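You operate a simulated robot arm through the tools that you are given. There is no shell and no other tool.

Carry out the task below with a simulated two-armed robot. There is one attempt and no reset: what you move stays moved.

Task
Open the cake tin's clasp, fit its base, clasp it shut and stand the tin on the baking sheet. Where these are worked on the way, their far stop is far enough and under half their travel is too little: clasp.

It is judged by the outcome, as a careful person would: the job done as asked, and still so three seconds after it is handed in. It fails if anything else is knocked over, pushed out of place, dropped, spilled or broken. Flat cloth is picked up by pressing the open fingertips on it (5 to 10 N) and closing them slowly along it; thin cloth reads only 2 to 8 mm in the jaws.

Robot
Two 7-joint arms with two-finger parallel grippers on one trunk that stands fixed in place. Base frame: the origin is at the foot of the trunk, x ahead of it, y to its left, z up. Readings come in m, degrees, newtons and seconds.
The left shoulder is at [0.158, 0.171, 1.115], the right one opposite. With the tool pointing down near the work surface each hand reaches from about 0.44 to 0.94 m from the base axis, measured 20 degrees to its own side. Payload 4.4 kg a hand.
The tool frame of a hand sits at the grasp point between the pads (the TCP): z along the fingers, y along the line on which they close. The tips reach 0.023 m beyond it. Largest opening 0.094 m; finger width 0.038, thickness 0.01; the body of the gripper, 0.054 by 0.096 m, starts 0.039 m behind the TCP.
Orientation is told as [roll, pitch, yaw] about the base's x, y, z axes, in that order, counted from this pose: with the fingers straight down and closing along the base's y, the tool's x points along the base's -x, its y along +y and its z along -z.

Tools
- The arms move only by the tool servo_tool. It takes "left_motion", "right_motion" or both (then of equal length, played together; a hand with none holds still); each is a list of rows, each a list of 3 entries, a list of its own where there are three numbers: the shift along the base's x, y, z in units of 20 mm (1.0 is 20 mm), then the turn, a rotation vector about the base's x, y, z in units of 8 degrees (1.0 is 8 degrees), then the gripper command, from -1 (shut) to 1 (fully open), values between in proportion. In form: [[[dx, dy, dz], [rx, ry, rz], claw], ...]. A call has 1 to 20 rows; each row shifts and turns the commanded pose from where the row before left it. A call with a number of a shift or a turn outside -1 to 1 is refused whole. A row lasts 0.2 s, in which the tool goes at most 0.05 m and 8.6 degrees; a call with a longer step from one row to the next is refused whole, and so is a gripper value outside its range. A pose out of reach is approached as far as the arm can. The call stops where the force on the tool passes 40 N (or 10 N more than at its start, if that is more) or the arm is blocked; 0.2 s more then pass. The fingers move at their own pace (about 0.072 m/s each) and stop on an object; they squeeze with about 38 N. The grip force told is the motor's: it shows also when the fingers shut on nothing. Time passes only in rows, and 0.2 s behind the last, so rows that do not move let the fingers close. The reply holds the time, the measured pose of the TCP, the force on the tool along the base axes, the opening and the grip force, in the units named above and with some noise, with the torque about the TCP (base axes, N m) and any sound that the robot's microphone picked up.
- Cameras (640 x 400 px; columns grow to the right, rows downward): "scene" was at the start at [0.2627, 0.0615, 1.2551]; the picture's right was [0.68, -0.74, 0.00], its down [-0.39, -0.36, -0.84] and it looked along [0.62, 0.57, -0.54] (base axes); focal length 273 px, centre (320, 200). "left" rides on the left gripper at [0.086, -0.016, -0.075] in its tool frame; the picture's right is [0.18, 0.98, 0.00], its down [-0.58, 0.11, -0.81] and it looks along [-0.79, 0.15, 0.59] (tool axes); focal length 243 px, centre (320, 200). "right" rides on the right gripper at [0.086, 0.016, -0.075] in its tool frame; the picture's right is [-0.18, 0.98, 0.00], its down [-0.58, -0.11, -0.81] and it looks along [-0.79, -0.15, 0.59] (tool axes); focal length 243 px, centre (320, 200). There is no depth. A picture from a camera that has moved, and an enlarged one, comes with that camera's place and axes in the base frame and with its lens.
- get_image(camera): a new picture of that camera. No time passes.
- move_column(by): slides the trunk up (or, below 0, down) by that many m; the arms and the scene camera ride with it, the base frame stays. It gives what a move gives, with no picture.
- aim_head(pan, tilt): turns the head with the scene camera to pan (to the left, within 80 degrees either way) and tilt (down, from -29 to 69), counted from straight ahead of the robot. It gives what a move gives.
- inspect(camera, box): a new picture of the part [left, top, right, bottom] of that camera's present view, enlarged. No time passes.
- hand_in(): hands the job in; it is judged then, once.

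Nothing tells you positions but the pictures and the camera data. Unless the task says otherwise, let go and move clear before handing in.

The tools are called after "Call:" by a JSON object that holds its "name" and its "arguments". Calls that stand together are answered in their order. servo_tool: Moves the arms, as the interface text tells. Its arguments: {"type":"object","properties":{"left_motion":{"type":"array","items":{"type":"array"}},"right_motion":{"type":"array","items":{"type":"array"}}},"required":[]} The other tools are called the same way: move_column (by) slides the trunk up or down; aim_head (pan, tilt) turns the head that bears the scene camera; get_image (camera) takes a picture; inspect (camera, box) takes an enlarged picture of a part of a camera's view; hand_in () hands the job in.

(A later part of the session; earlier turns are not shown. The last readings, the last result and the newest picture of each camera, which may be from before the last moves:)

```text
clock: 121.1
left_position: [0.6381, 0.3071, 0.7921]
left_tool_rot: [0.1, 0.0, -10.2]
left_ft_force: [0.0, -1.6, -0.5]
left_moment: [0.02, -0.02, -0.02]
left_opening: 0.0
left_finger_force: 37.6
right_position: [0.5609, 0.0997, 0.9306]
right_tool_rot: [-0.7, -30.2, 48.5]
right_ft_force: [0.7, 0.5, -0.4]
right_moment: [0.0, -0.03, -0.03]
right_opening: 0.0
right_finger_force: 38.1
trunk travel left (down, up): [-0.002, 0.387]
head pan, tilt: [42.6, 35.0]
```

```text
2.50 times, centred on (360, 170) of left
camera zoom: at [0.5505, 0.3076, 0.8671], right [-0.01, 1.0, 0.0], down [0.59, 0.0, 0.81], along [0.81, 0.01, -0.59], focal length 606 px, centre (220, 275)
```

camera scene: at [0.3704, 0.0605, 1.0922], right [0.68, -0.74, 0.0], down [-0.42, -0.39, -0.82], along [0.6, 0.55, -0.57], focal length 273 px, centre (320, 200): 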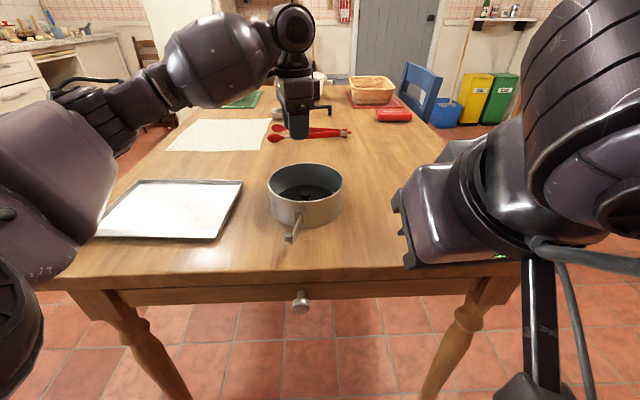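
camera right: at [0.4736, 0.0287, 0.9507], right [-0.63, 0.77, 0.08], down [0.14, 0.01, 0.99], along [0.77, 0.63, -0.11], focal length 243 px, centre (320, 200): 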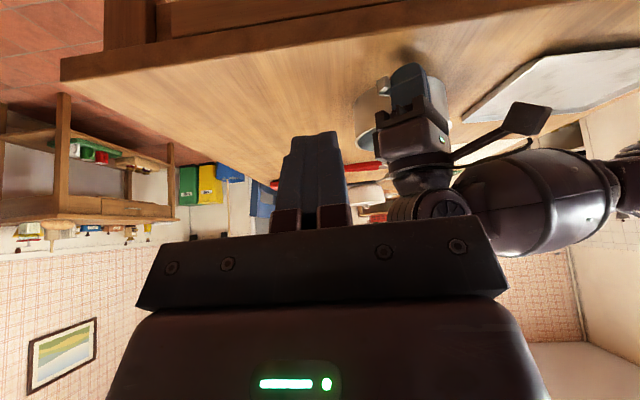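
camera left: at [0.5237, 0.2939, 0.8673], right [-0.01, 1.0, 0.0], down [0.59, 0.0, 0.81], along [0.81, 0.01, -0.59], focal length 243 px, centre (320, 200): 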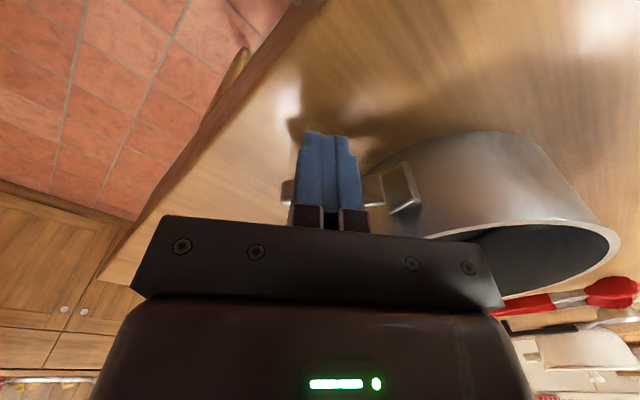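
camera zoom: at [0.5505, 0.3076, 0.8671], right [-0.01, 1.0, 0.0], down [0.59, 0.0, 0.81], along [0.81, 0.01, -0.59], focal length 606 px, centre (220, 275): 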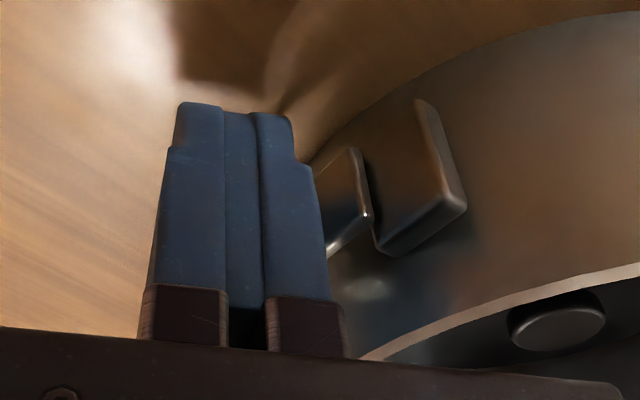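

The tin has begun to slide with the lever at under 2 N, so the lever is against its closed stop. I'll back the left hand off, lift, and check.

Call:
{"name": "servo_tool", "arguments": {"left_motion": [[[-0.4, -0.4, 0], [0, 0, 0], -1], [[-0.6, -0.6, 0], [0, 0, 0], -1], [[-0.6, -0.4, 0.5], [0, 0, 0], -1], [[-0.5, 0, 1], [0, 0, 0], -1], [[-0.3, 0.3, 1], [0, 0, 0], -1], [[0, 0.8, 1], [0, 0, 0], -1], [[0, 0.9, 1], [0, 0, 0], -1], [[0, 0.9, 0.5], [0, 0, 0], -1], [[0, 0.9, 0], [0, 0, 0], -1], [[0, 0.9, 0], [0, 0, 0], -1], [[0, 0.9, 0], [0, 0, 0], -1]]}}

Call:
{"name": "get_image", "arguments": {"camera": "scene"}}

Call:
{"name": "inspect", "arguments": {"camera": "scene", "box": [260, 150, 360, 250]}}

Call:
{"name": "inspect", "arguments": {"camera": "right", "box": [330, 50, 480, 180]}}

```text
clock: 123.5
left_position: [0.5902, 0.3914, 0.8909]
left_tool_rot: [0.1, 0.0, -10.0]
left_ft_force: [-0.1, 0.7, 0.1]
left_moment: [-0.02, 0.0, 0.0]
left_opening: 0.0
left_finger_force: 37.8
right_position: [0.5618, 0.0998, 0.93]
right_tool_rot: [-0.7, -30.2, 48.5]
right_ft_force: [0.1, -0.3, -0.5]
right_moment: [0.01, -0.01, 0.0]
right_opening: 0.0001
right_finger_force: 37.7
trunk travel left (down, up): [-0.002, 0.387]
head pan, tilt: [42.6, 35.0]
```

```text
taken
camera scene: at [0.3705, 0.0605, 1.0922], right [0.68, -0.74, 0.0], down [-0.42, -0.39, -0.82], along [0.6, 0.55, -0.57], focal length 273 px, centre (320, 200)
```

scene: 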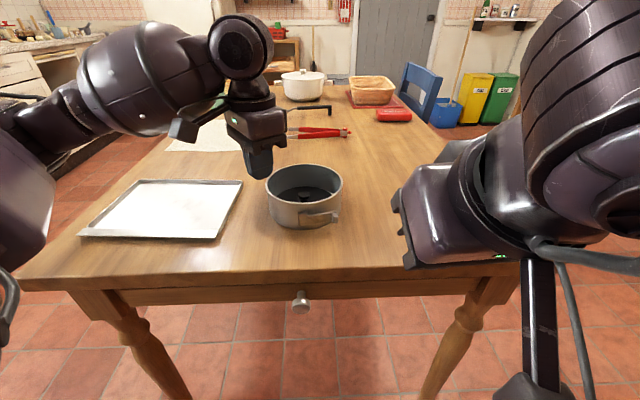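

```text
4.00 times, centred on (310, 200) of scene
camera zoom: at [0.3705, 0.0605, 1.0922], right [0.68, -0.74, 0.0], down [-0.42, -0.39, -0.82], along [0.6, 0.55, -0.57], focal length 1090 px, centre (360, 200)
```

zoom: 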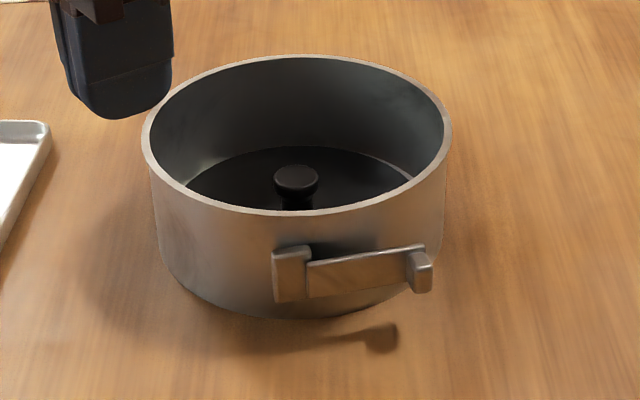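

```text
3.08 times, centred on (405, 115) of right
camera zoom: at [0.4736, 0.0288, 0.9507], right [-0.63, 0.77, 0.08], down [0.14, 0.01, 0.99], along [0.77, 0.63, -0.11], focal length 746 px, centre (58, 462)
```

zoom: 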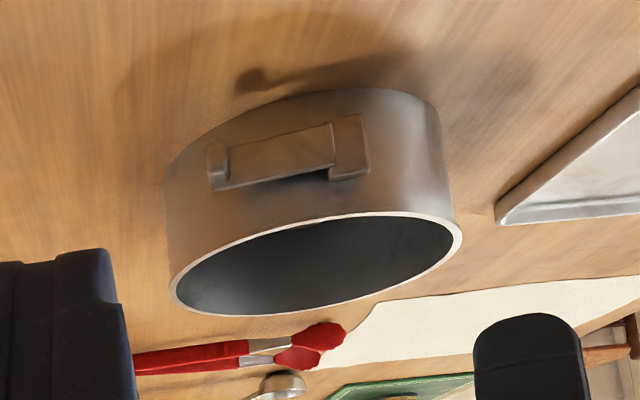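

The lever lies along the tin again. I'll zoom in to verify that it is as closed as it was at the start.

Call:
{"name": "inspect", "arguments": {"camera": "scene", "box": [320, 200, 376, 235]}}

Call:
{"name": "inspect", "arguments": {"camera": "right", "box": [370, 80, 430, 120]}}

Call:
{"name": "get_image", "arguments": {"camera": "left"}}

```text
11.43 times, centred on (348, 218) of scene
camera zoom: at [0.3705, 0.0605, 1.0922], right [0.68, -0.74, 0.0], down [-0.42, -0.39, -0.82], along [0.6, 0.55, -0.57], focal length 3116 px, centre (0, 0)
```

zoom: 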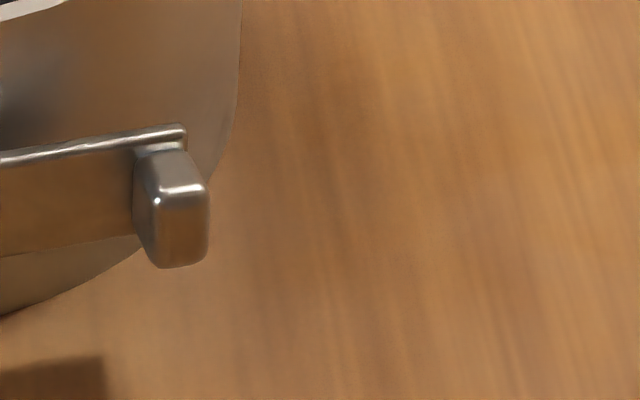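

```text
10.00 times, centred on (400, 100) of right
camera zoom: at [0.4736, 0.0288, 0.9507], right [-0.63, 0.77, 0.08], down [0.14, 0.01, 0.99], along [0.77, 0.63, -0.11], focal length 2426 px, centre (-480, 1200)
```

zoom: 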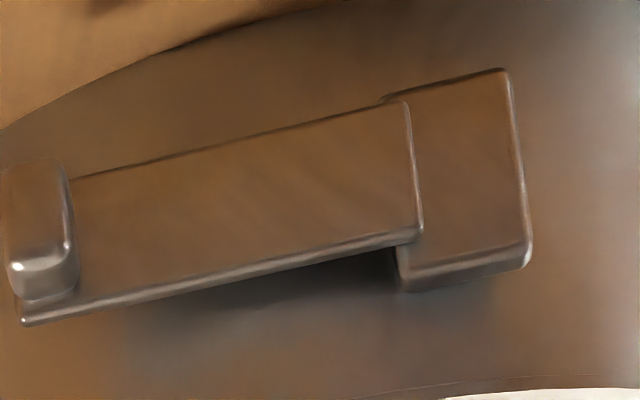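

```text
taken
camera left: at [0.5019, 0.3924, 0.9669], right [-0.01, 1.0, 0.0], down [0.59, 0.0, 0.81], along [0.81, 0.01, -0.59], focal length 243 px, centre (320, 200)
```

left: 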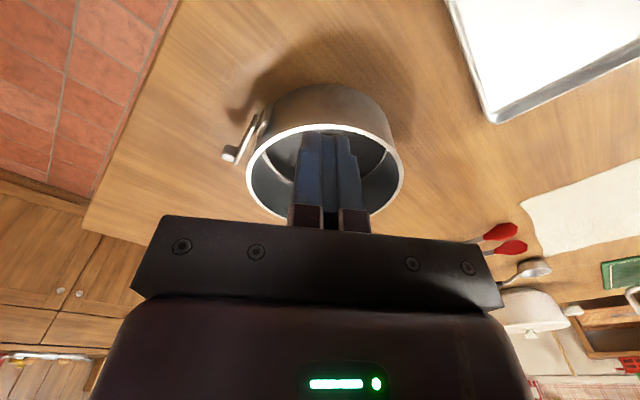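

The lever is parallel to its block exactly as at the start, so the clasp is shut. Now I'll measure the baking sheet precisely for placing the tin.

Call:
{"name": "inspect", "arguments": {"camera": "scene", "box": [70, 165, 260, 250]}}

Call:
{"name": "inspect", "arguments": {"camera": "left", "box": [400, 0, 640, 150]}}

Call:
{"name": "inspect", "arguments": {"camera": "right", "box": [440, 40, 640, 165]}}

```text
3.37 times, centred on (165, 208) of scene
camera zoom: at [0.3705, 0.0605, 1.0922], right [0.68, -0.74, 0.0], down [-0.42, -0.39, -0.82], along [0.6, 0.55, -0.57], focal length 918 px, centre (842, 175)
```

zoom: 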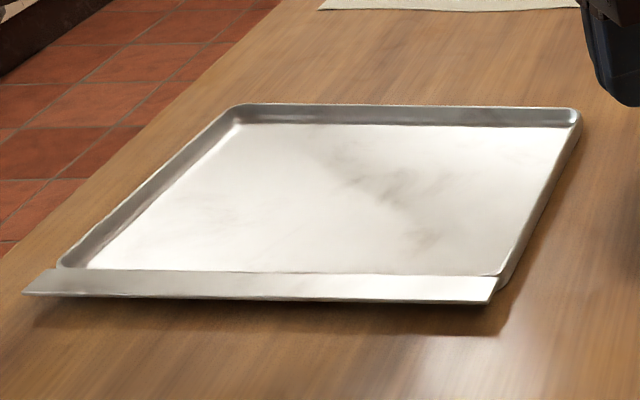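

```text
2.67 times, centred on (520, 75) of left
camera zoom: at [0.5019, 0.3924, 0.9669], right [-0.01, 1.0, 0.0], down [0.59, 0.0, 0.81], along [0.81, 0.01, -0.59], focal length 647 px, centre (-213, 533)
```

zoom: 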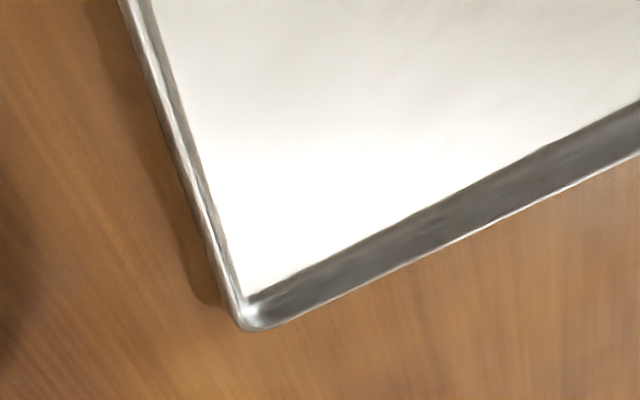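

```text
3.20 times, centred on (540, 102) of right
camera zoom: at [0.4736, 0.0288, 0.9507], right [-0.63, 0.77, 0.08], down [0.14, 0.01, 0.99], along [0.77, 0.63, -0.11], focal length 776 px, centre (-384, 512)
```

zoom: 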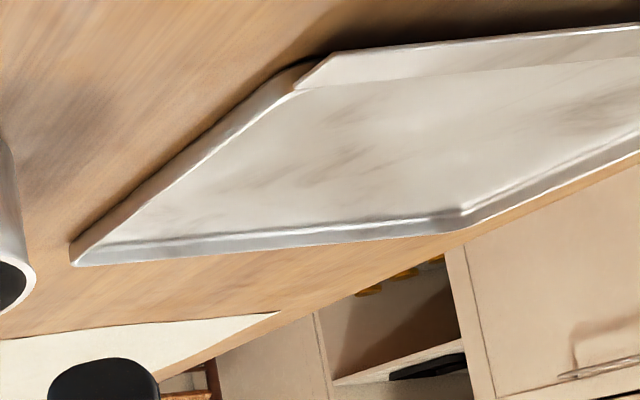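

The sheet floor spans about 0.235 × 0.164 m inside its rims, so the 154 mm tin fits at about (0.512, 0.597). I'll bring the left hand back above the far-left rim to grip the tin for carrying, and check its centring first.

Call:
{"name": "servo_tool", "arguments": {"left_motion": [[[0.3, 0.2, 0.5], [0, 0, -0.2], -1], [[0.9, 0.46, 0.2], [0, 0, -0.3], -0.5], [[0.9, 0.46, 0], [0, 0, -0.3], 0.2], [[0.9, 0.46, 0], [0, 0, -0.3], 0.2], [[0.9, 0.46, 0], [0, 0, -0.3], 0.2], [[0.9, 0.46, 0], [0, 0, -0.3], 0.2], [[0.9, 0.46, 0], [0, 0, -0.3], 0.2], [[0.9, 0.46, 0], [0, 0, -0.3], 0.2], [[0.55, 0.36, 0], [0, 0, -0.14], 0.2], [[0, 0, 0], [0, 0, 0], 0.2]]}}

Call:
{"name": "get_image", "arguments": {"camera": "left"}}

Call:
{"name": "inspect", "arguments": {"camera": "left", "box": [200, 0, 360, 150]}}

```text
clock: 125.7
left_position: [0.7324, 0.467, 0.9046]
left_tool_rot: [0.1, 0.0, -29.7]
left_ft_force: [-0.4, 0.4, 0.2]
left_moment: [0.01, -0.01, 0.0]
left_opening: 0.0563
left_finger_force: 0.1
right_position: [0.5603, 0.1002, 0.9299]
right_tool_rot: [-0.7, -30.1, 48.4]
right_ft_force: [-0.4, 1.4, 0.3]
right_moment: [-0.03, 0.0, -0.01]
right_opening: 0.0
right_finger_force: 38.0
trunk travel left (down, up): [-0.002, 0.387]
head pan, tilt: [42.6, 35.0]
```

```text
taken
camera left: at [0.6499, 0.4965, 0.9811], right [0.33, 0.95, 0.0], down [0.56, -0.19, 0.81], along [0.76, -0.26, -0.59], focal length 243 px, centre (320, 200)
```

left: 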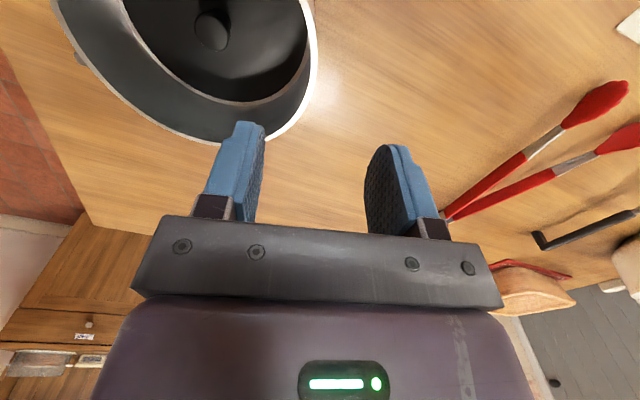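

```text
2.67 times, centred on (280, 75) of left
camera zoom: at [0.6499, 0.4965, 0.9811], right [0.33, 0.95, 0.0], down [0.56, -0.19, 0.81], along [0.76, -0.26, -0.59], focal length 647 px, centre (427, 533)
```

zoom: 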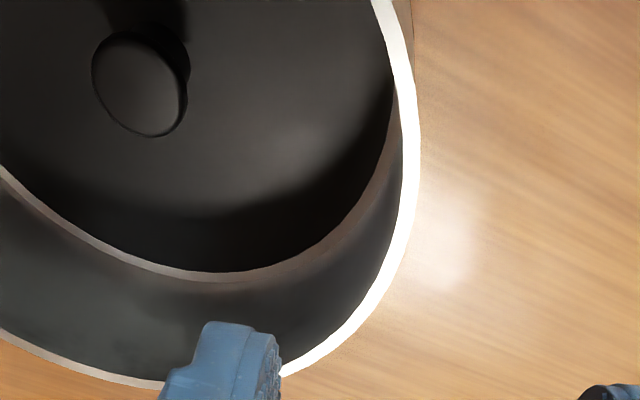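

The wall lies about 4 mm inward of the TCP. I'll correct that, lower, and grip the wall with the pads deep on it.

Call:
{"name": "servo_tool", "arguments": {"left_motion": [[[-0.06, -0.18, -0.3], [0, 0, 0], 0.2], [[0, 0, -0.9], [0, 0, 0], 0.2], [[0, 0, -0.9], [0, 0, 0], 0.2], [[0, 0, -0.9], [0, 0, 0], 0.2], [[0, 0, -0.9], [0, 0, 0], 0.2], [[0, 0, -0.9], [0, 0, 0], 0.2], [[0, 0, -0.9], [0, 0, 0], 0.2], [[0, 0, 0], [0, 0, 0], 0.0], [[0, 0, 0], [0, 0, 0], -0.3], [[0, 0, 0], [0, 0, 0], -0.6], [[0, 0, 0], [0, 0, 0], -0.8], [[0, 0, 0], [0, 0, 0], -1], [[0, 0, 0], [0, 0, 0], -1], [[0, 0, 0], [0, 0, 0], -1]]}}

Call:
{"name": "get_image", "arguments": {"camera": "left"}}

Call:
{"name": "inspect", "arguments": {"camera": "scene", "box": [250, 120, 370, 250]}}

```text
clock: 128.7
left_position: [0.7307, 0.4638, 0.7922]
left_tool_rot: [0.1, 0.0, -29.6]
left_ft_force: [-0.6, 1.6, 2.0]
left_moment: [-0.03, 0.38, -0.26]
left_opening: 0.0034
left_finger_force: 38.1
right_position: [0.5609, 0.0998, 0.9291]
right_tool_rot: [-0.7, -30.1, 48.5]
right_ft_force: [0.2, 0.3, 0.5]
right_moment: [-0.01, 0.04, 0.0]
right_opening: 0.0002
right_finger_force: 37.6
trunk travel left (down, up): [-0.002, 0.387]
head pan, tilt: [42.6, 35.0]
```

```text
taken
camera left: at [0.6484, 0.4931, 0.8675], right [0.33, 0.95, 0.0], down [0.56, -0.19, 0.81], along [0.76, -0.26, -0.59], focal length 243 px, centre (320, 200)
```

left: 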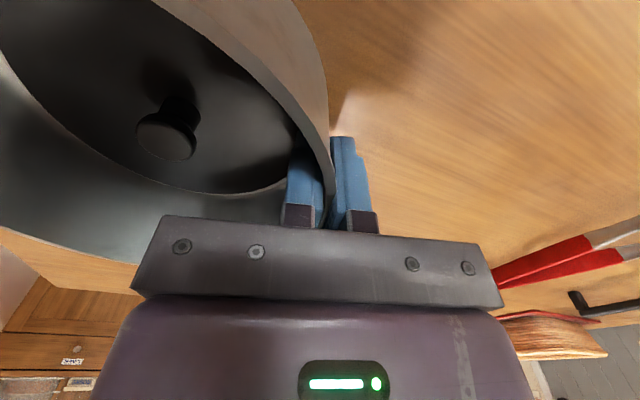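

```text
3.08 times, centred on (310, 185) of scene
camera zoom: at [0.3704, 0.0605, 1.0923], right [0.68, -0.74, 0.0], down [-0.42, -0.39, -0.82], along [0.6, 0.55, -0.57], focal length 839 px, centre (351, 246)
```

zoom: 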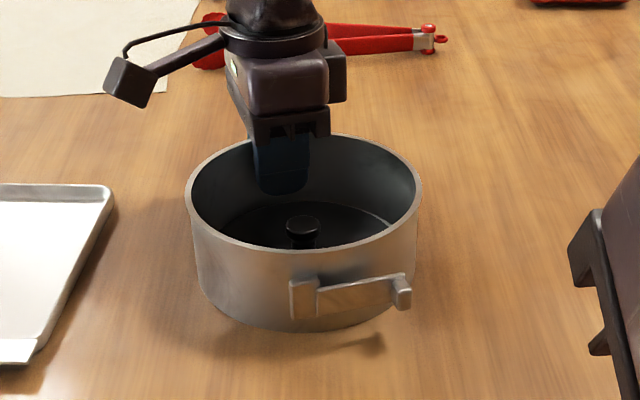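

Gripped at 3.4 mm with 38 N. I'll lift a centimetre or so and check weight and tilt before carrying.

Call:
{"name": "servo_tool", "arguments": {"left_motion": [[[0, 0, 0.2], [0, 0, 0], -1], [[0, 0, 0.2], [0, 0, 0], -1], [[0, 0, 0.3], [0, 0, 0], -1], [[0, 0, 0], [0, 0, 0], -1]]}}

Call:
{"name": "get_image", "arguments": {"camera": "left"}}

Call:
{"name": "inspect", "arguments": {"camera": "scene", "box": [250, 120, 370, 250]}}

Call:
{"name": "inspect", "arguments": {"camera": "right", "box": [330, 50, 490, 180]}}

```text
clock: 129.7
left_position: [0.7332, 0.4633, 0.8061]
left_tool_rot: [0.1, 0.1, -29.6]
left_ft_force: [0.5, 0.0, -2.4]
left_moment: [0.19, -0.13, 0.05]
left_opening: 0.0035
left_finger_force: 38.1
right_position: [0.5614, 0.0996, 0.9301]
right_tool_rot: [-0.7, -30.2, 48.5]
right_ft_force: [0.6, 0.7, 0.9]
right_moment: [-0.02, 0.01, 0.04]
right_opening: 0.0002
right_finger_force: 37.8
trunk travel left (down, up): [-0.002, 0.387]
head pan, tilt: [42.6, 35.0]
```

```text
taken
camera left: at [0.6491, 0.4931, 0.8808], right [0.33, 0.95, 0.0], down [0.56, -0.19, 0.81], along [0.76, -0.26, -0.59], focal length 243 px, centre (320, 200)
```

left: 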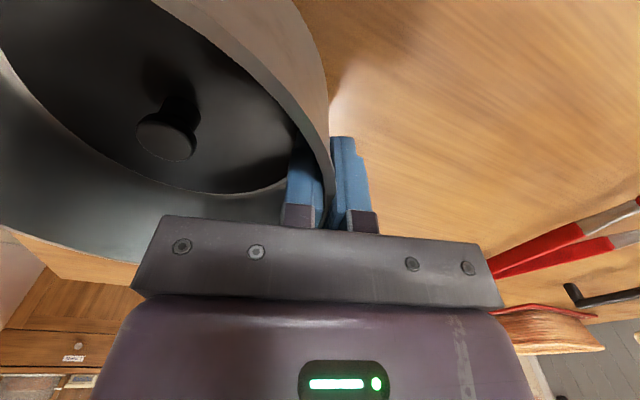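

```text
3.08 times, centred on (310, 185) of scene
camera zoom: at [0.3708, 0.0606, 1.0921], right [0.68, -0.74, 0.0], down [-0.42, -0.39, -0.82], along [0.6, 0.55, -0.57], focal length 839 px, centre (351, 246)
```

zoom: 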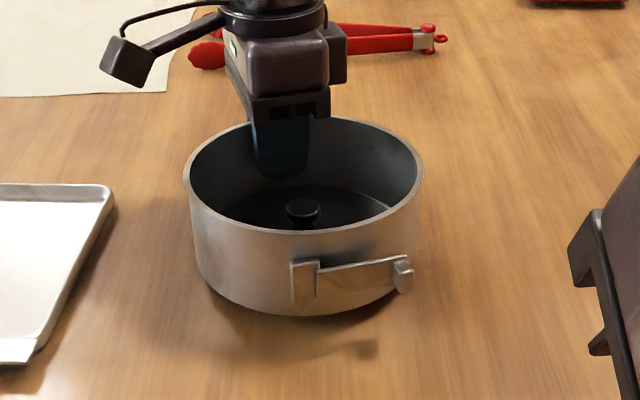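

```text
3.08 times, centred on (410, 115) of right
camera zoom: at [0.4738, 0.0289, 0.9506], right [-0.63, 0.77, 0.08], down [0.14, 0.01, 0.99], along [0.77, 0.63, -0.11], focal length 746 px, centre (43, 462)
```

zoom: 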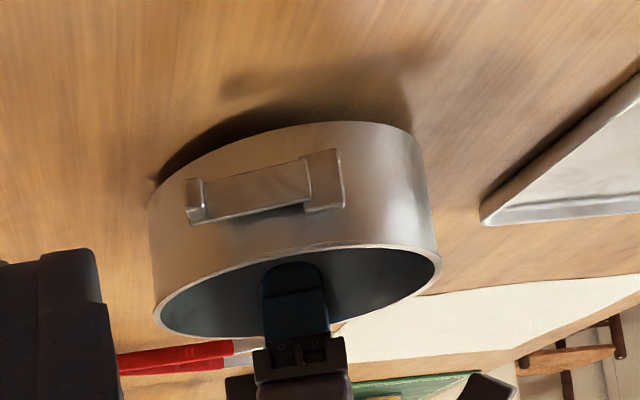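

It lifts level together with its base, and weighs only about 2.4 N. I'll raise it to clear the sheet's rim and carry it over the sheet.

Call:
{"name": "servo_tool", "arguments": {"left_motion": [[[0, 0, 0.6], [0, 0, 0], -1], [[0, 0, 0.8], [0, 0, 0], -1], [[0, 0, 0.8], [0, 0, 0], -1], [[-0.4, 0.43, 0.6], [0, 0, 0], -1], [[-0.8, 0.85, 0], [0, 0, 0], -1], [[-0.9, 0.96, 0], [0, 0, 0], -1], [[-0.9, 0.96, 0], [0, 0, 0], -1], [[-0.9, 0.96, 0], [0, 0, 0], -1], [[-0.9, 0.96, 0], [0, 0, 0], -1], [[-0.9, 0.96, 0], [0, 0, 0], -1], [[-0.9, 0.96, 0], [0, 0, 0], -1], [[-0.9, 0.96, 0], [0, 0, 0], -1], [[-0.9, 0.96, 0], [0, 0, 0], -1], [[-0.6, 0.64, 0], [0, 0, 0], -1], [[-0.25, 0.25, 0], [0, 0, 0], -1], [[0, 0, 0], [0, 0, 0], -1]]}}

Call:
{"name": "get_image", "arguments": {"camera": "scene"}}

Call:
{"name": "get_image", "arguments": {"camera": "left"}}

```text
clock: 133.1
left_position: [0.5469, 0.6606, 0.8617]
left_tool_rot: [0.0, 0.0, -29.5]
left_ft_force: [0.2, -0.4, -3.0]
left_moment: [0.16, -0.13, 0.02]
left_opening: 0.0036
left_finger_force: 38.5
right_position: [0.5624, 0.1003, 0.9302]
right_tool_rot: [-0.8, -30.1, 48.5]
right_ft_force: [0.2, 0.2, 0.4]
right_moment: [-0.02, -0.04, 0.01]
right_opening: 0.0
right_finger_force: 38.0
trunk travel left (down, up): [-0.002, 0.387]
head pan, tilt: [42.6, 35.0]
```

```text
taken
camera scene: at [0.3706, 0.0607, 1.0921], right [0.68, -0.74, 0.0], down [-0.42, -0.39, -0.82], along [0.6, 0.55, -0.57], focal length 273 px, centre (320, 200)
```

scene: 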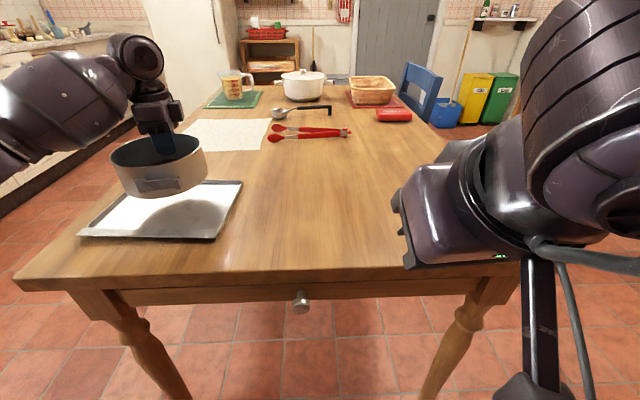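

```text
taken
camera left: at [0.4637, 0.6905, 0.9374], right [0.33, 0.95, 0.0], down [0.56, -0.19, 0.81], along [0.76, -0.26, -0.59], focal length 243 px, centre (320, 200)
```

left: 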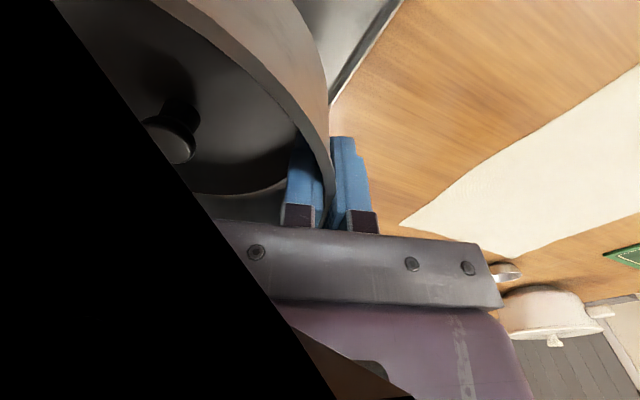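

The tin is over the sheet. I'll zoom in to compare the tin's position with the sheet's rims.

Call:
{"name": "inspect", "arguments": {"camera": "scene", "box": [70, 120, 260, 250]}}

Call:
{"name": "inspect", "arguments": {"camera": "right", "box": [400, 20, 640, 220]}}

```text
3.08 times, centred on (165, 185) of scene
camera zoom: at [0.3706, 0.0607, 1.0921], right [0.68, -0.74, 0.0], down [-0.42, -0.39, -0.82], along [0.6, 0.55, -0.57], focal length 839 px, centre (797, 246)
```

zoom: 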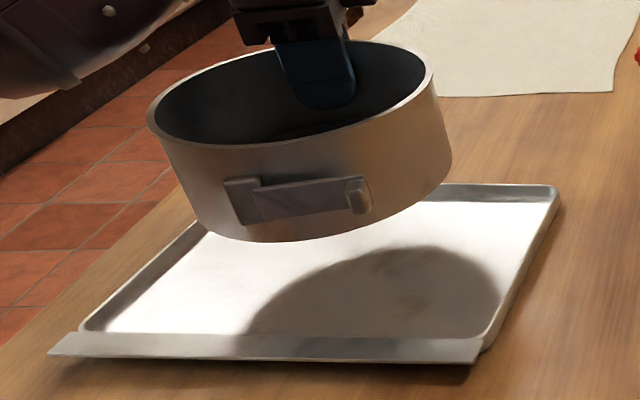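

```text
2.00 times, centred on (520, 120) of right
camera zoom: at [0.4737, 0.0289, 0.9506], right [-0.63, 0.77, 0.08], down [0.14, 0.01, 0.99], along [0.77, 0.63, -0.11], focal length 485 px, centre (-80, 360)
```

zoom: 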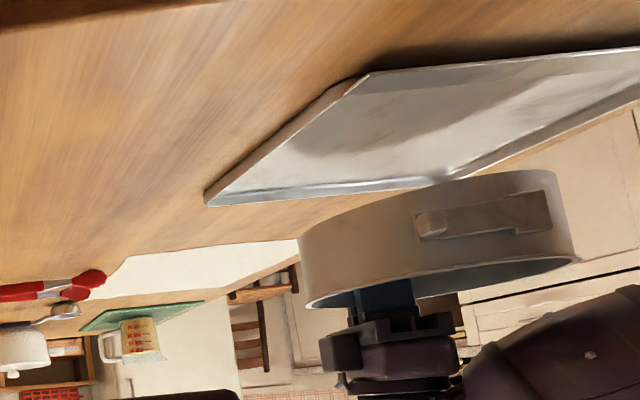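

Computed tin centre (0.511, 0.598) matches the target within about 2 mm. I'll lower to just above the sheet and check the margins.

Call:
{"name": "servo_tool", "arguments": {"left_motion": [[[0.02, 0.02, -0.6], [0, 0, 0], -1], [[0, 0, -0.7], [0, 0, 0], -1], [[0, 0, -0.5], [0, 0, 0], -1], [[0, 0, -0.3], [0, 0, 0], -1], [[0, 0, 0], [0, 0, 0], -1]]}}

Call:
{"name": "inspect", "arguments": {"camera": "scene", "box": [70, 120, 260, 250]}}

Call:
{"name": "inspect", "arguments": {"camera": "right", "box": [400, 20, 640, 220]}}

Call:
{"name": "get_image", "arguments": {"camera": "left"}}

```text
clock: 134.3
left_position: [0.5474, 0.6606, 0.8205]
left_tool_rot: [0.1, 0.0, -29.5]
left_ft_force: [-1.5, 0.5, -2.9]
left_moment: [0.2, -0.09, 0.01]
left_opening: 0.0035
left_finger_force: 37.8
right_position: [0.5614, 0.0987, 0.93]
right_tool_rot: [-0.6, -30.2, 48.4]
right_ft_force: [-0.6, 0.0, 0.3]
right_moment: [-0.01, 0.01, 0.0]
right_opening: 0.0
right_finger_force: 37.8
trunk travel left (down, up): [-0.002, 0.387]
head pan, tilt: [42.6, 35.0]
```

```text
3.08 times, centred on (165, 185) of scene
camera zoom: at [0.3706, 0.0607, 1.0922], right [0.68, -0.74, 0.0], down [-0.42, -0.39, -0.82], along [0.6, 0.55, -0.57], focal length 839 px, centre (797, 246)
```

zoom: 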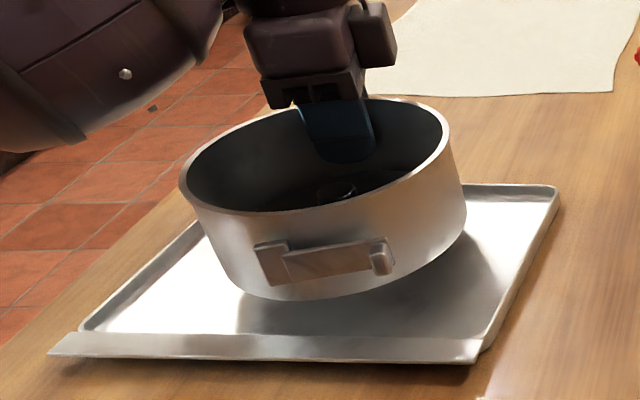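

```text
2.00 times, centred on (520, 120) of right
camera zoom: at [0.4737, 0.0289, 0.9507], right [-0.63, 0.77, 0.08], down [0.14, 0.01, 0.99], along [0.77, 0.63, -0.11], focal length 485 px, centre (-80, 360)
```

zoom: 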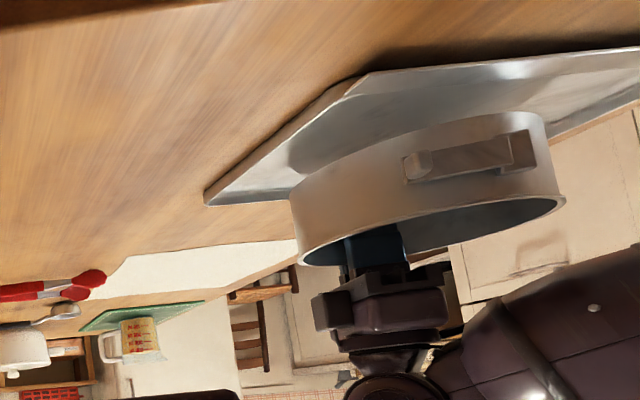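

```text
taken
camera left: at [0.4641, 0.6904, 0.8951], right [0.33, 0.95, 0.0], down [0.56, -0.19, 0.81], along [0.76, -0.26, -0.59], focal length 243 px, centre (320, 200)
```

left: 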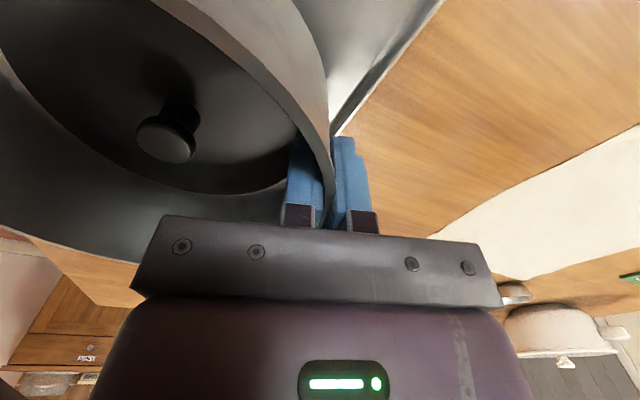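

Margins look as planned (tin centre depth 0.777–0.780 versus the ideal 0.779). I'll lower to just about rim height and look again.

Call:
{"name": "servo_tool", "arguments": {"left_motion": [[[0, 0, -0.3], [0, 0, 0], -1], [[0, 0, -0.3], [0, 0, 0], -1], [[0, 0, -0.1], [0, 0, 0], -1]]}}

Call:
{"name": "inspect", "arguments": {"camera": "scene", "box": [90, 160, 250, 250]}}

Call:
{"name": "inspect", "arguments": {"camera": "left", "box": [260, 0, 460, 160]}}

Call:
{"name": "inspect", "arguments": {"camera": "right", "box": [480, 30, 640, 140]}}

```text
clock: 135.1
left_position: [0.5486, 0.6601, 0.8053]
left_tool_rot: [0.0, -0.1, -29.5]
left_ft_force: [0.0, 0.0, -2.5]
left_moment: [0.19, -0.15, -0.04]
left_opening: 0.0037
left_finger_force: 38.3
right_position: [0.5614, 0.099, 0.9302]
right_tool_rot: [-0.7, -30.2, 48.5]
right_ft_force: [0.6, 0.1, 0.6]
right_moment: [0.0, -0.01, -0.01]
right_opening: 0.0
right_finger_force: 38.3
trunk travel left (down, up): [-0.002, 0.387]
head pan, tilt: [42.6, 35.0]
```

```text
4.00 times, centred on (170, 205) of scene
camera zoom: at [0.3707, 0.0607, 1.0921], right [0.68, -0.74, 0.0], down [-0.42, -0.39, -0.82], along [0.6, 0.55, -0.57], focal length 1090 px, centre (920, 180)
```

zoom: 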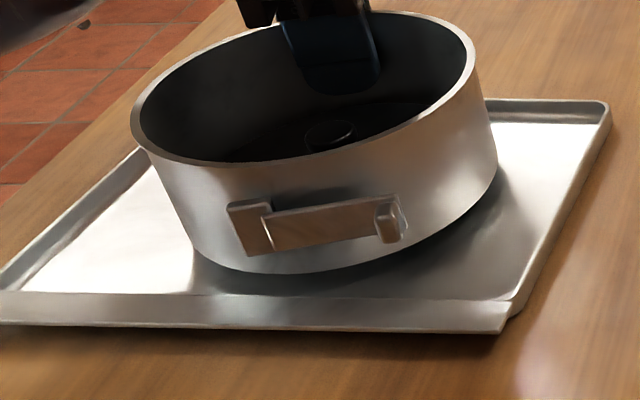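

```text
2.50 times, centred on (360, 80) of left
camera zoom: at [0.4645, 0.6904, 0.8808], right [0.33, 0.95, 0.0], down [0.56, -0.19, 0.81], along [0.76, -0.26, -0.59], focal length 606 px, centre (220, 500)
```

zoom: 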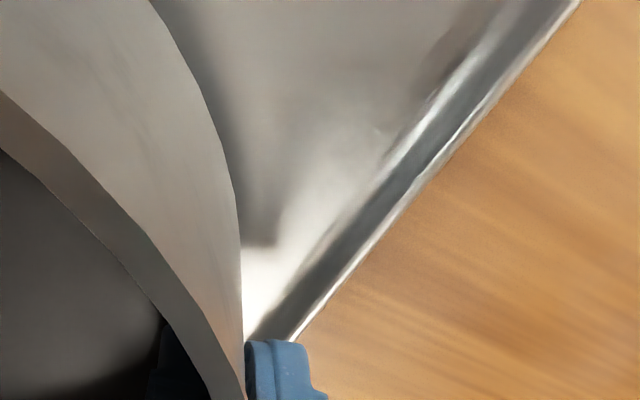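

```text
3.64 times, centred on (560, 85) of right
camera zoom: at [0.4737, 0.0289, 0.9506], right [-0.63, 0.77, 0.08], down [0.14, 0.01, 0.99], along [0.77, 0.63, -0.11], focal length 882 px, centre (-553, 618)
```

zoom: 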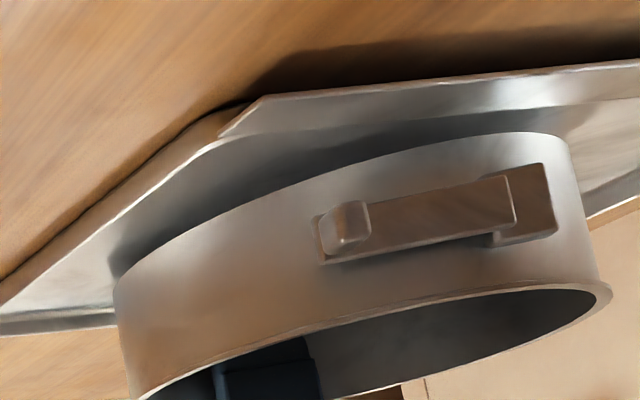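

Measurements from two views suggest the tin hangs about 5–6° tipped (−x side high). I'll raise it slightly, rotate the hand to level it, and re-measure before setting it down.

Call:
{"name": "servo_tool", "arguments": {"left_motion": [[[-0.05, 0, 0.25], [0.05, -0.36, 0], -1], [[-0.05, 0, 0], [0.05, -0.35, 0], -1], [[0, 0, 0], [0, 0, 0], -1]]}}

Call:
{"name": "inspect", "arguments": {"camera": "scene", "box": [90, 150, 250, 250]}}

Call:
{"name": "inspect", "arguments": {"camera": "right", "box": [480, 30, 640, 140]}}

Call:
{"name": "inspect", "arguments": {"camera": "left", "box": [260, 0, 460, 160]}}

```text
clock: 135.9
left_position: [0.5452, 0.6604, 0.8098]
left_tool_rot: [3.5, -4.4, -29.7]
left_ft_force: [0.2, -0.5, -2.4]
left_moment: [0.22, -0.09, 0.01]
left_opening: 0.0035
left_finger_force: 38.3
right_position: [0.5617, 0.0996, 0.9303]
right_tool_rot: [-0.7, -30.1, 48.5]
right_ft_force: [-0.9, -1.0, -0.2]
right_moment: [0.0, 0.01, -0.05]
right_opening: 0.0
right_finger_force: 38.4
trunk travel left (down, up): [-0.002, 0.387]
head pan, tilt: [42.6, 35.0]
```

```text
4.00 times, centred on (170, 200) of scene
camera zoom: at [0.3706, 0.0607, 1.0921], right [0.68, -0.74, 0.0], down [-0.42, -0.39, -0.82], along [0.6, 0.55, -0.57], focal length 1090 px, centre (920, 200)
```

zoom: 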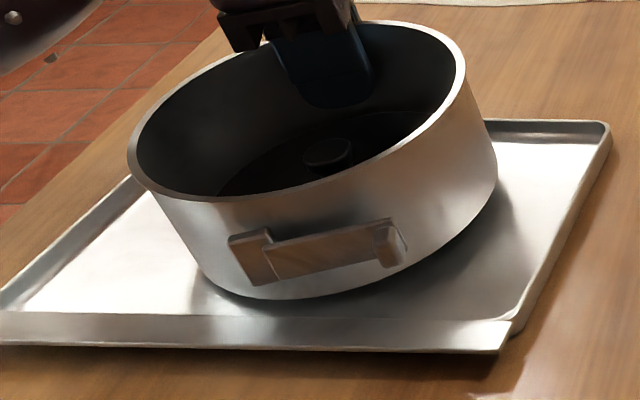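

```text
3.64 times, centred on (560, 85) of right
camera zoom: at [0.4737, 0.029, 0.9507], right [-0.63, 0.77, 0.08], down [0.14, 0.01, 0.99], along [0.77, 0.63, -0.11], focal length 882 px, centre (-553, 618)
```

zoom: 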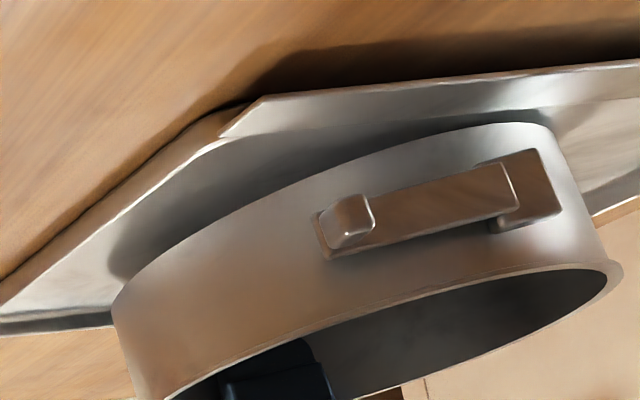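

```text
2.50 times, centred on (360, 80) of left
camera zoom: at [0.4553, 0.6895, 0.8777], right [0.32, 0.95, 0.05], down [0.48, -0.21, 0.85], along [0.82, -0.25, -0.52], focal length 606 px, centre (220, 500)
```

zoom: 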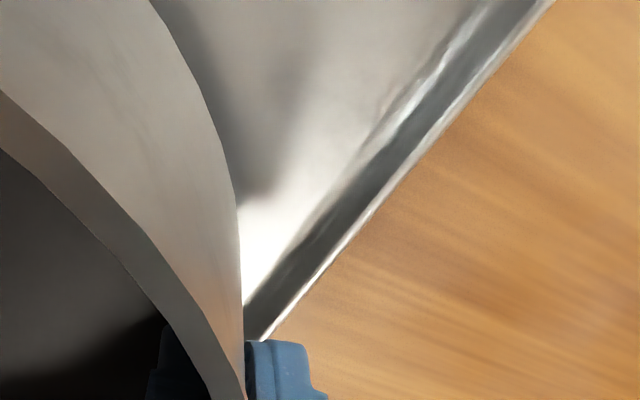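

The views now agree within a few millimetres that it is about level. I'll lower in small steps until the sheet takes the weight.

Call:
{"name": "servo_tool", "arguments": {"left_motion": [[[0, 0, -0.15], [0, 0, 0], -1], [[0, 0, -0.15], [0, 0, 0], -1], [[0, 0, 0], [0, 0, 0], -1]]}}

Call:
{"name": "inspect", "arguments": {"camera": "scene", "box": [90, 150, 250, 250]}}

Call:
{"name": "inspect", "arguments": {"camera": "right", "box": [480, 30, 640, 140]}}

```text
clock: 136.7
left_position: [0.5453, 0.6605, 0.807]
left_tool_rot: [3.7, -4.6, -29.9]
left_ft_force: [3.1, 4.9, 12.6]
left_moment: [-0.78, 1.37, -0.24]
left_opening: 0.0037
left_finger_force: 38.1
right_position: [0.561, 0.0992, 0.9304]
right_tool_rot: [-0.7, -30.1, 48.5]
right_ft_force: [-0.7, -0.2, 0.3]
right_moment: [-0.01, -0.02, -0.02]
right_opening: 0.0
right_finger_force: 38.3
trunk travel left (down, up): [-0.002, 0.387]
head pan, tilt: [42.6, 35.0]
```

```text
4.00 times, centred on (170, 200) of scene
camera zoom: at [0.3701, 0.06, 1.0925], right [0.68, -0.74, 0.0], down [-0.42, -0.39, -0.82], along [0.6, 0.55, -0.57], focal length 1090 px, centre (920, 200)
```

zoom: 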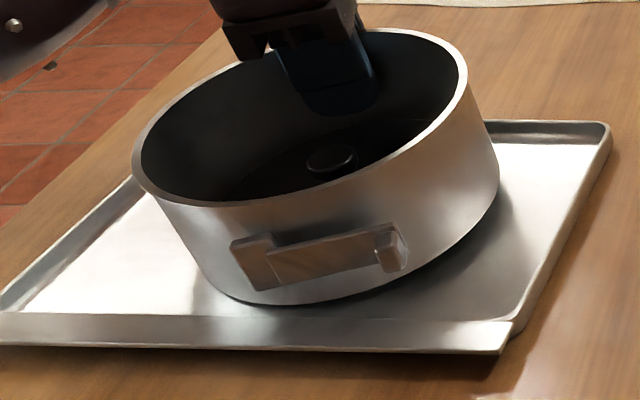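

```text
3.64 times, centred on (560, 85) of right
camera zoom: at [0.4733, 0.0284, 0.9511], right [-0.63, 0.77, 0.08], down [0.14, 0.01, 0.99], along [0.77, 0.63, -0.11], focal length 882 px, centre (-553, 618)
```

zoom: 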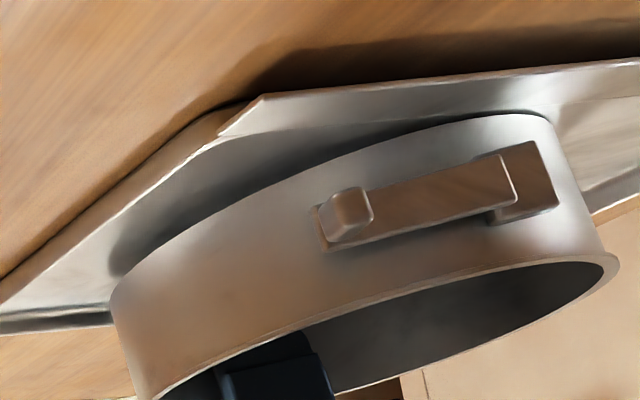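

The −x side touched first, so the tin was actually level before my correction. I'll raise it, undo that rotation, and then lower it with the hand upright again.

Call:
{"name": "servo_tool", "arguments": {"left_motion": [[[0, 0, 0.4], [0, 0, 0], -1], [[0.05, 0, 0.2], [-0.05, 0.36, 0], -1], [[0.05, 0, 0], [-0.05, 0.35, 0], -1], [[0.02, -0.03, 0], [0, 0, 0], -1], [[0, 0, 0], [0, 0, 0], -1]]}}

Call:
{"name": "inspect", "arguments": {"camera": "scene", "box": [90, 150, 250, 250]}}

Call:
{"name": "inspect", "arguments": {"camera": "left", "box": [260, 0, 460, 160]}}

```text
clock: 137.9
left_position: [0.5476, 0.6606, 0.8168]
left_tool_rot: [-0.1, 0.1, -29.6]
left_ft_force: [-0.4, 1.2, -2.4]
left_moment: [0.2, -0.11, -0.02]
left_opening: 0.0034
left_finger_force: 37.9
right_position: [0.5603, 0.1007, 0.9301]
right_tool_rot: [-0.7, -30.3, 48.5]
right_ft_force: [-0.9, -0.2, 0.2]
right_moment: [-0.02, -0.02, 0.0]
right_opening: 0.0
right_finger_force: 38.4
trunk travel left (down, up): [-0.002, 0.387]
head pan, tilt: [42.6, 35.0]
```

```text
4.00 times, centred on (170, 200) of scene
camera zoom: at [0.3706, 0.0607, 1.0921], right [0.68, -0.74, 0.0], down [-0.42, -0.39, -0.82], along [0.6, 0.55, -0.57], focal length 1090 px, centre (920, 200)
```

zoom: 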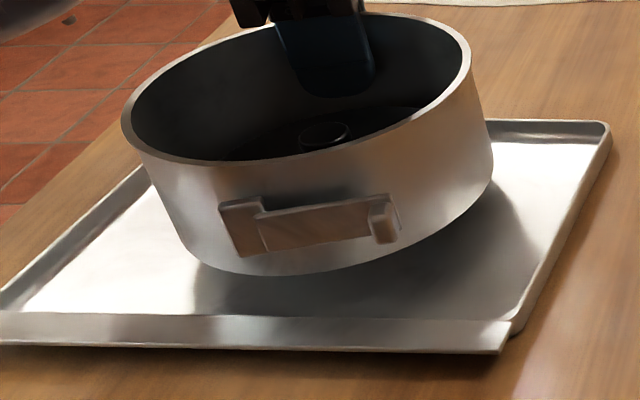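

```text
2.50 times, centred on (360, 80) of left
camera zoom: at [0.4648, 0.6901, 0.8917], right [0.33, 0.95, 0.0], down [0.56, -0.19, 0.81], along [0.76, -0.26, -0.59], focal length 606 px, centre (220, 500)
```

zoom: 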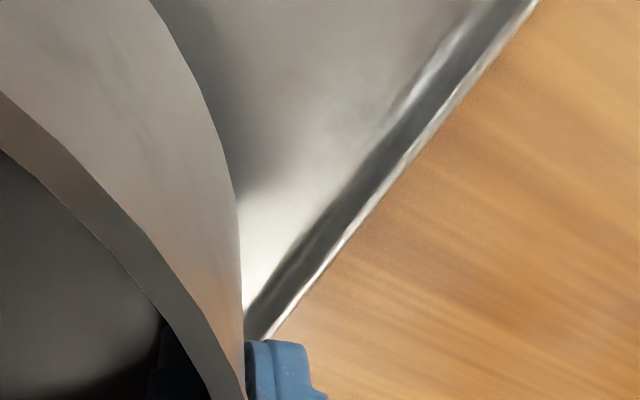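

The tin is back in its original level pose. Lowering again in steps.

Call:
{"name": "servo_tool", "arguments": {"left_motion": [[[-0.03, -0.01, -0.2], [0, 0, 0], -1], [[0, 0, -0.2], [0, 0, 0], -1], [[0, 0, -0.2], [0, 0, 0], -1], [[0, 0, -0.1], [0, 0, 0], -1]]}}

Call:
{"name": "inspect", "arguments": {"camera": "scene", "box": [90, 150, 250, 250]}}

Call:
{"name": "inspect", "arguments": {"camera": "right", "box": [440, 20, 640, 150]}}

```text
clock: 138.9
left_position: [0.5474, 0.6598, 0.802]
left_tool_rot: [0.0, -0.1, -29.6]
left_ft_force: [0.5, -0.6, -2.9]
left_moment: [0.2, -0.13, -0.03]
left_opening: 0.0035
left_finger_force: 37.4
right_position: [0.5613, 0.0991, 0.9301]
right_tool_rot: [-0.7, -30.2, 48.5]
right_ft_force: [0.5, 0.0, 0.3]
right_moment: [0.02, -0.03, -0.04]
right_opening: 0.0
right_finger_force: 38.3
trunk travel left (down, up): [-0.002, 0.387]
head pan, tilt: [42.6, 35.0]
```

```text
4.00 times, centred on (170, 200) of scene
camera zoom: at [0.3707, 0.0607, 1.0921], right [0.68, -0.74, 0.0], down [-0.42, -0.39, -0.82], along [0.6, 0.55, -0.57], focal length 1090 px, centre (920, 200)
```

zoom: 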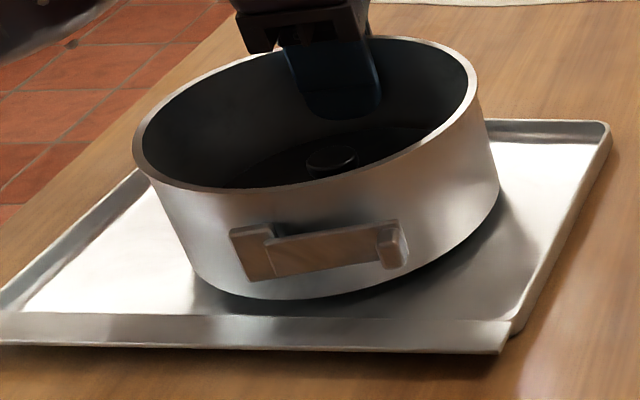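

```text
3.08 times, centred on (540, 85) of right
camera zoom: at [0.4737, 0.0289, 0.9506], right [-0.63, 0.77, 0.08], down [0.14, 0.01, 0.99], along [0.77, 0.63, -0.11], focal length 746 px, centre (-357, 554)
```

zoom: 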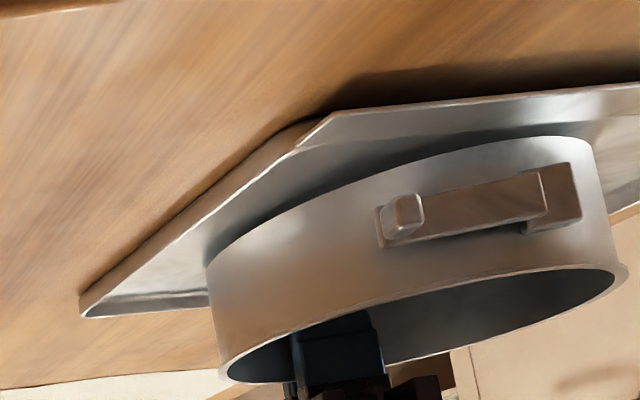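

Call:
{"name": "servo_tool", "arguments": {"left_motion": [[[0, 0, -0.1], [0, 0, 0], -1], [[0, 0, -0.1], [0, 0, 0], -1]]}}

```text
clock: 139.5
left_position: [0.5485, 0.66, 0.7987]
left_tool_rot: [0.1, 0.0, -29.6]
left_ft_force: [-0.3, -0.2, -3.4]
left_moment: [0.2, -0.1, 0.03]
left_opening: 0.0033
left_finger_force: 38.1
right_position: [0.5607, 0.0993, 0.9296]
right_tool_rot: [-0.7, -30.3, 48.5]
right_ft_force: [0.2, 0.2, 0.6]
right_moment: [-0.02, 0.03, 0.0]
right_opening: 0.0003
right_finger_force: 37.7
trunk travel left (down, up): [-0.002, 0.387]
head pan, tilt: [42.6, 35.0]
```

Call:
{"name": "servo_tool", "arguments": {"left_motion": [[[0, 0, -0.1], [0, 0, 0], -1], [[0, 0, -0.05], [0, 0, 0], -1]]}}

Call:
{"name": "inspect", "arguments": {"camera": "scene", "box": [90, 150, 250, 250]}}

Call:
{"name": "inspect", "arguments": {"camera": "left", "box": [260, 0, 460, 160]}}

```text
clock: 140.1
left_position: [0.5482, 0.6598, 0.7965]
left_tool_rot: [0.1, 0.1, -29.6]
left_ft_force: [-0.2, 1.1, 1.2]
left_moment: [-0.25, -0.06, -0.02]
left_opening: 0.0034
left_finger_force: 37.9
right_position: [0.5614, 0.0999, 0.9296]
right_tool_rot: [-0.8, -30.2, 48.5]
right_ft_force: [0.1, -0.1, 0.5]
right_moment: [-0.01, 0.01, -0.01]
right_opening: 0.0002
right_finger_force: 38.1
trunk travel left (down, up): [-0.002, 0.387]
head pan, tilt: [42.6, 35.0]
```

```text
4.00 times, centred on (170, 200) of scene
camera zoom: at [0.3705, 0.0606, 1.0923], right [0.68, -0.74, 0.0], down [-0.42, -0.39, -0.82], along [0.6, 0.55, -0.57], focal length 1090 px, centre (920, 200)
```

zoom: 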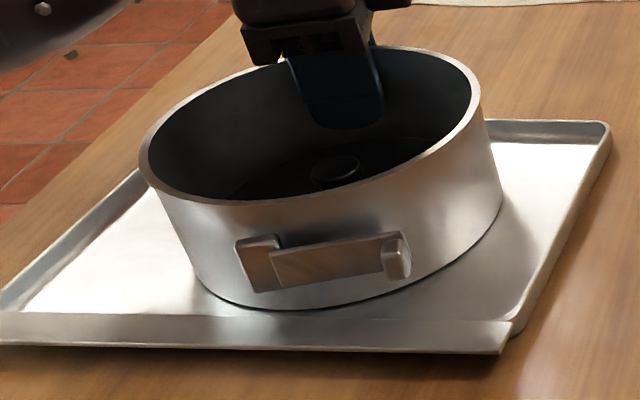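

```text
2.50 times, centred on (360, 80) of left
camera zoom: at [0.4642, 0.6896, 0.8717], right [0.33, 0.95, 0.0], down [0.56, -0.19, 0.81], along [0.76, -0.26, -0.59], focal length 606 px, centre (220, 500)
```

zoom: 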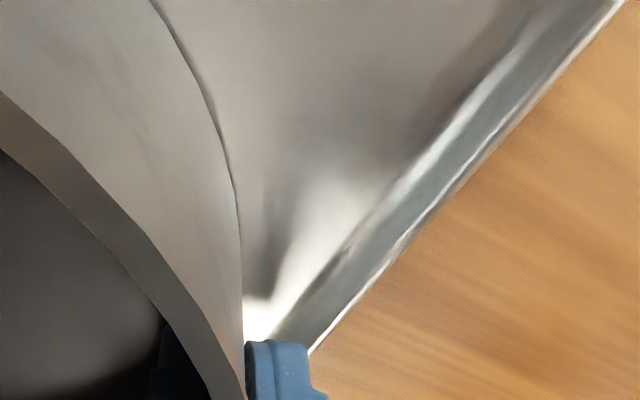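

The sheet is taking the weight now at the expected height, with the tin well inside the rims. I'll settle the last millimetre and then release the grip slowly.

Call:
{"name": "servo_tool", "arguments": {"left_motion": [[[0, 0, -0.06], [0, 0, 0], -1], [[0, 0, 0], [0, 0, 0], -1], [[0, 0, 0], [0, 0, 0], -0.9], [[0, 0, 0], [0, 0, 0], -0.8], [[0, 0, 0], [0, 0, 0], -0.6], [[0, 0, 0], [0, 0, 0], -0.4], [[0, 0, 0], [0, 0, 0], -0.2], [[0, 0, 0], [0, 0, 0], -0.2]]}}

Call:
{"name": "inspect", "arguments": {"camera": "scene", "box": [90, 150, 250, 250]}}

Call:
{"name": "get_image", "arguments": {"camera": "left"}}

```text
clock: 141.9
left_position: [0.5476, 0.6596, 0.7949]
left_tool_rot: [0.1, 0.0, -29.5]
left_ft_force: [-0.3, 0.5, 0.8]
left_moment: [0.0, 0.01, 0.02]
left_opening: 0.0375
left_finger_force: 0.0
right_position: [0.5614, 0.1001, 0.9311]
right_tool_rot: [-0.7, -30.2, 48.4]
right_ft_force: [-0.1, -0.8, -0.7]
right_moment: [-0.01, 0.0, -0.01]
right_opening: 0.0001
right_finger_force: 37.8
trunk travel left (down, up): [-0.002, 0.387]
head pan, tilt: [42.6, 35.0]
```

```text
4.00 times, centred on (170, 200) of scene
camera zoom: at [0.3705, 0.0605, 1.0922], right [0.68, -0.74, 0.0], down [-0.42, -0.39, -0.82], along [0.6, 0.55, -0.57], focal length 1090 px, centre (920, 200)
```

zoom: 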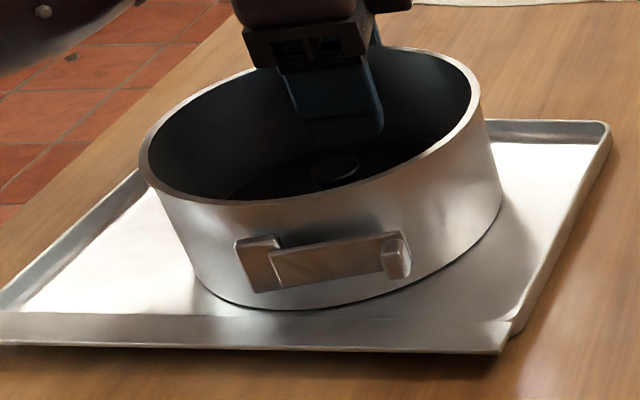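

```text
taken
camera left: at [0.4643, 0.6896, 0.87], right [0.33, 0.95, 0.0], down [0.56, -0.19, 0.81], along [0.76, -0.26, -0.59], focal length 243 px, centre (320, 200)
```

left: 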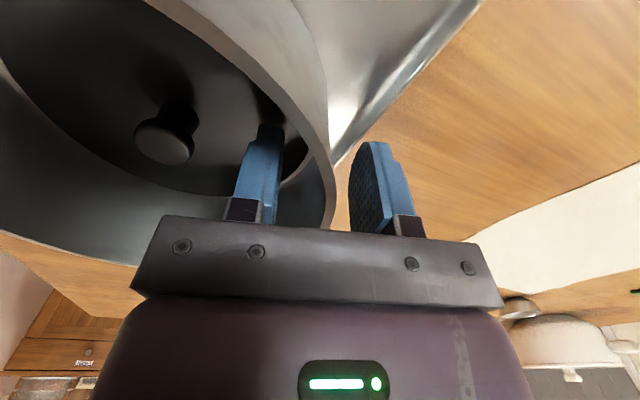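

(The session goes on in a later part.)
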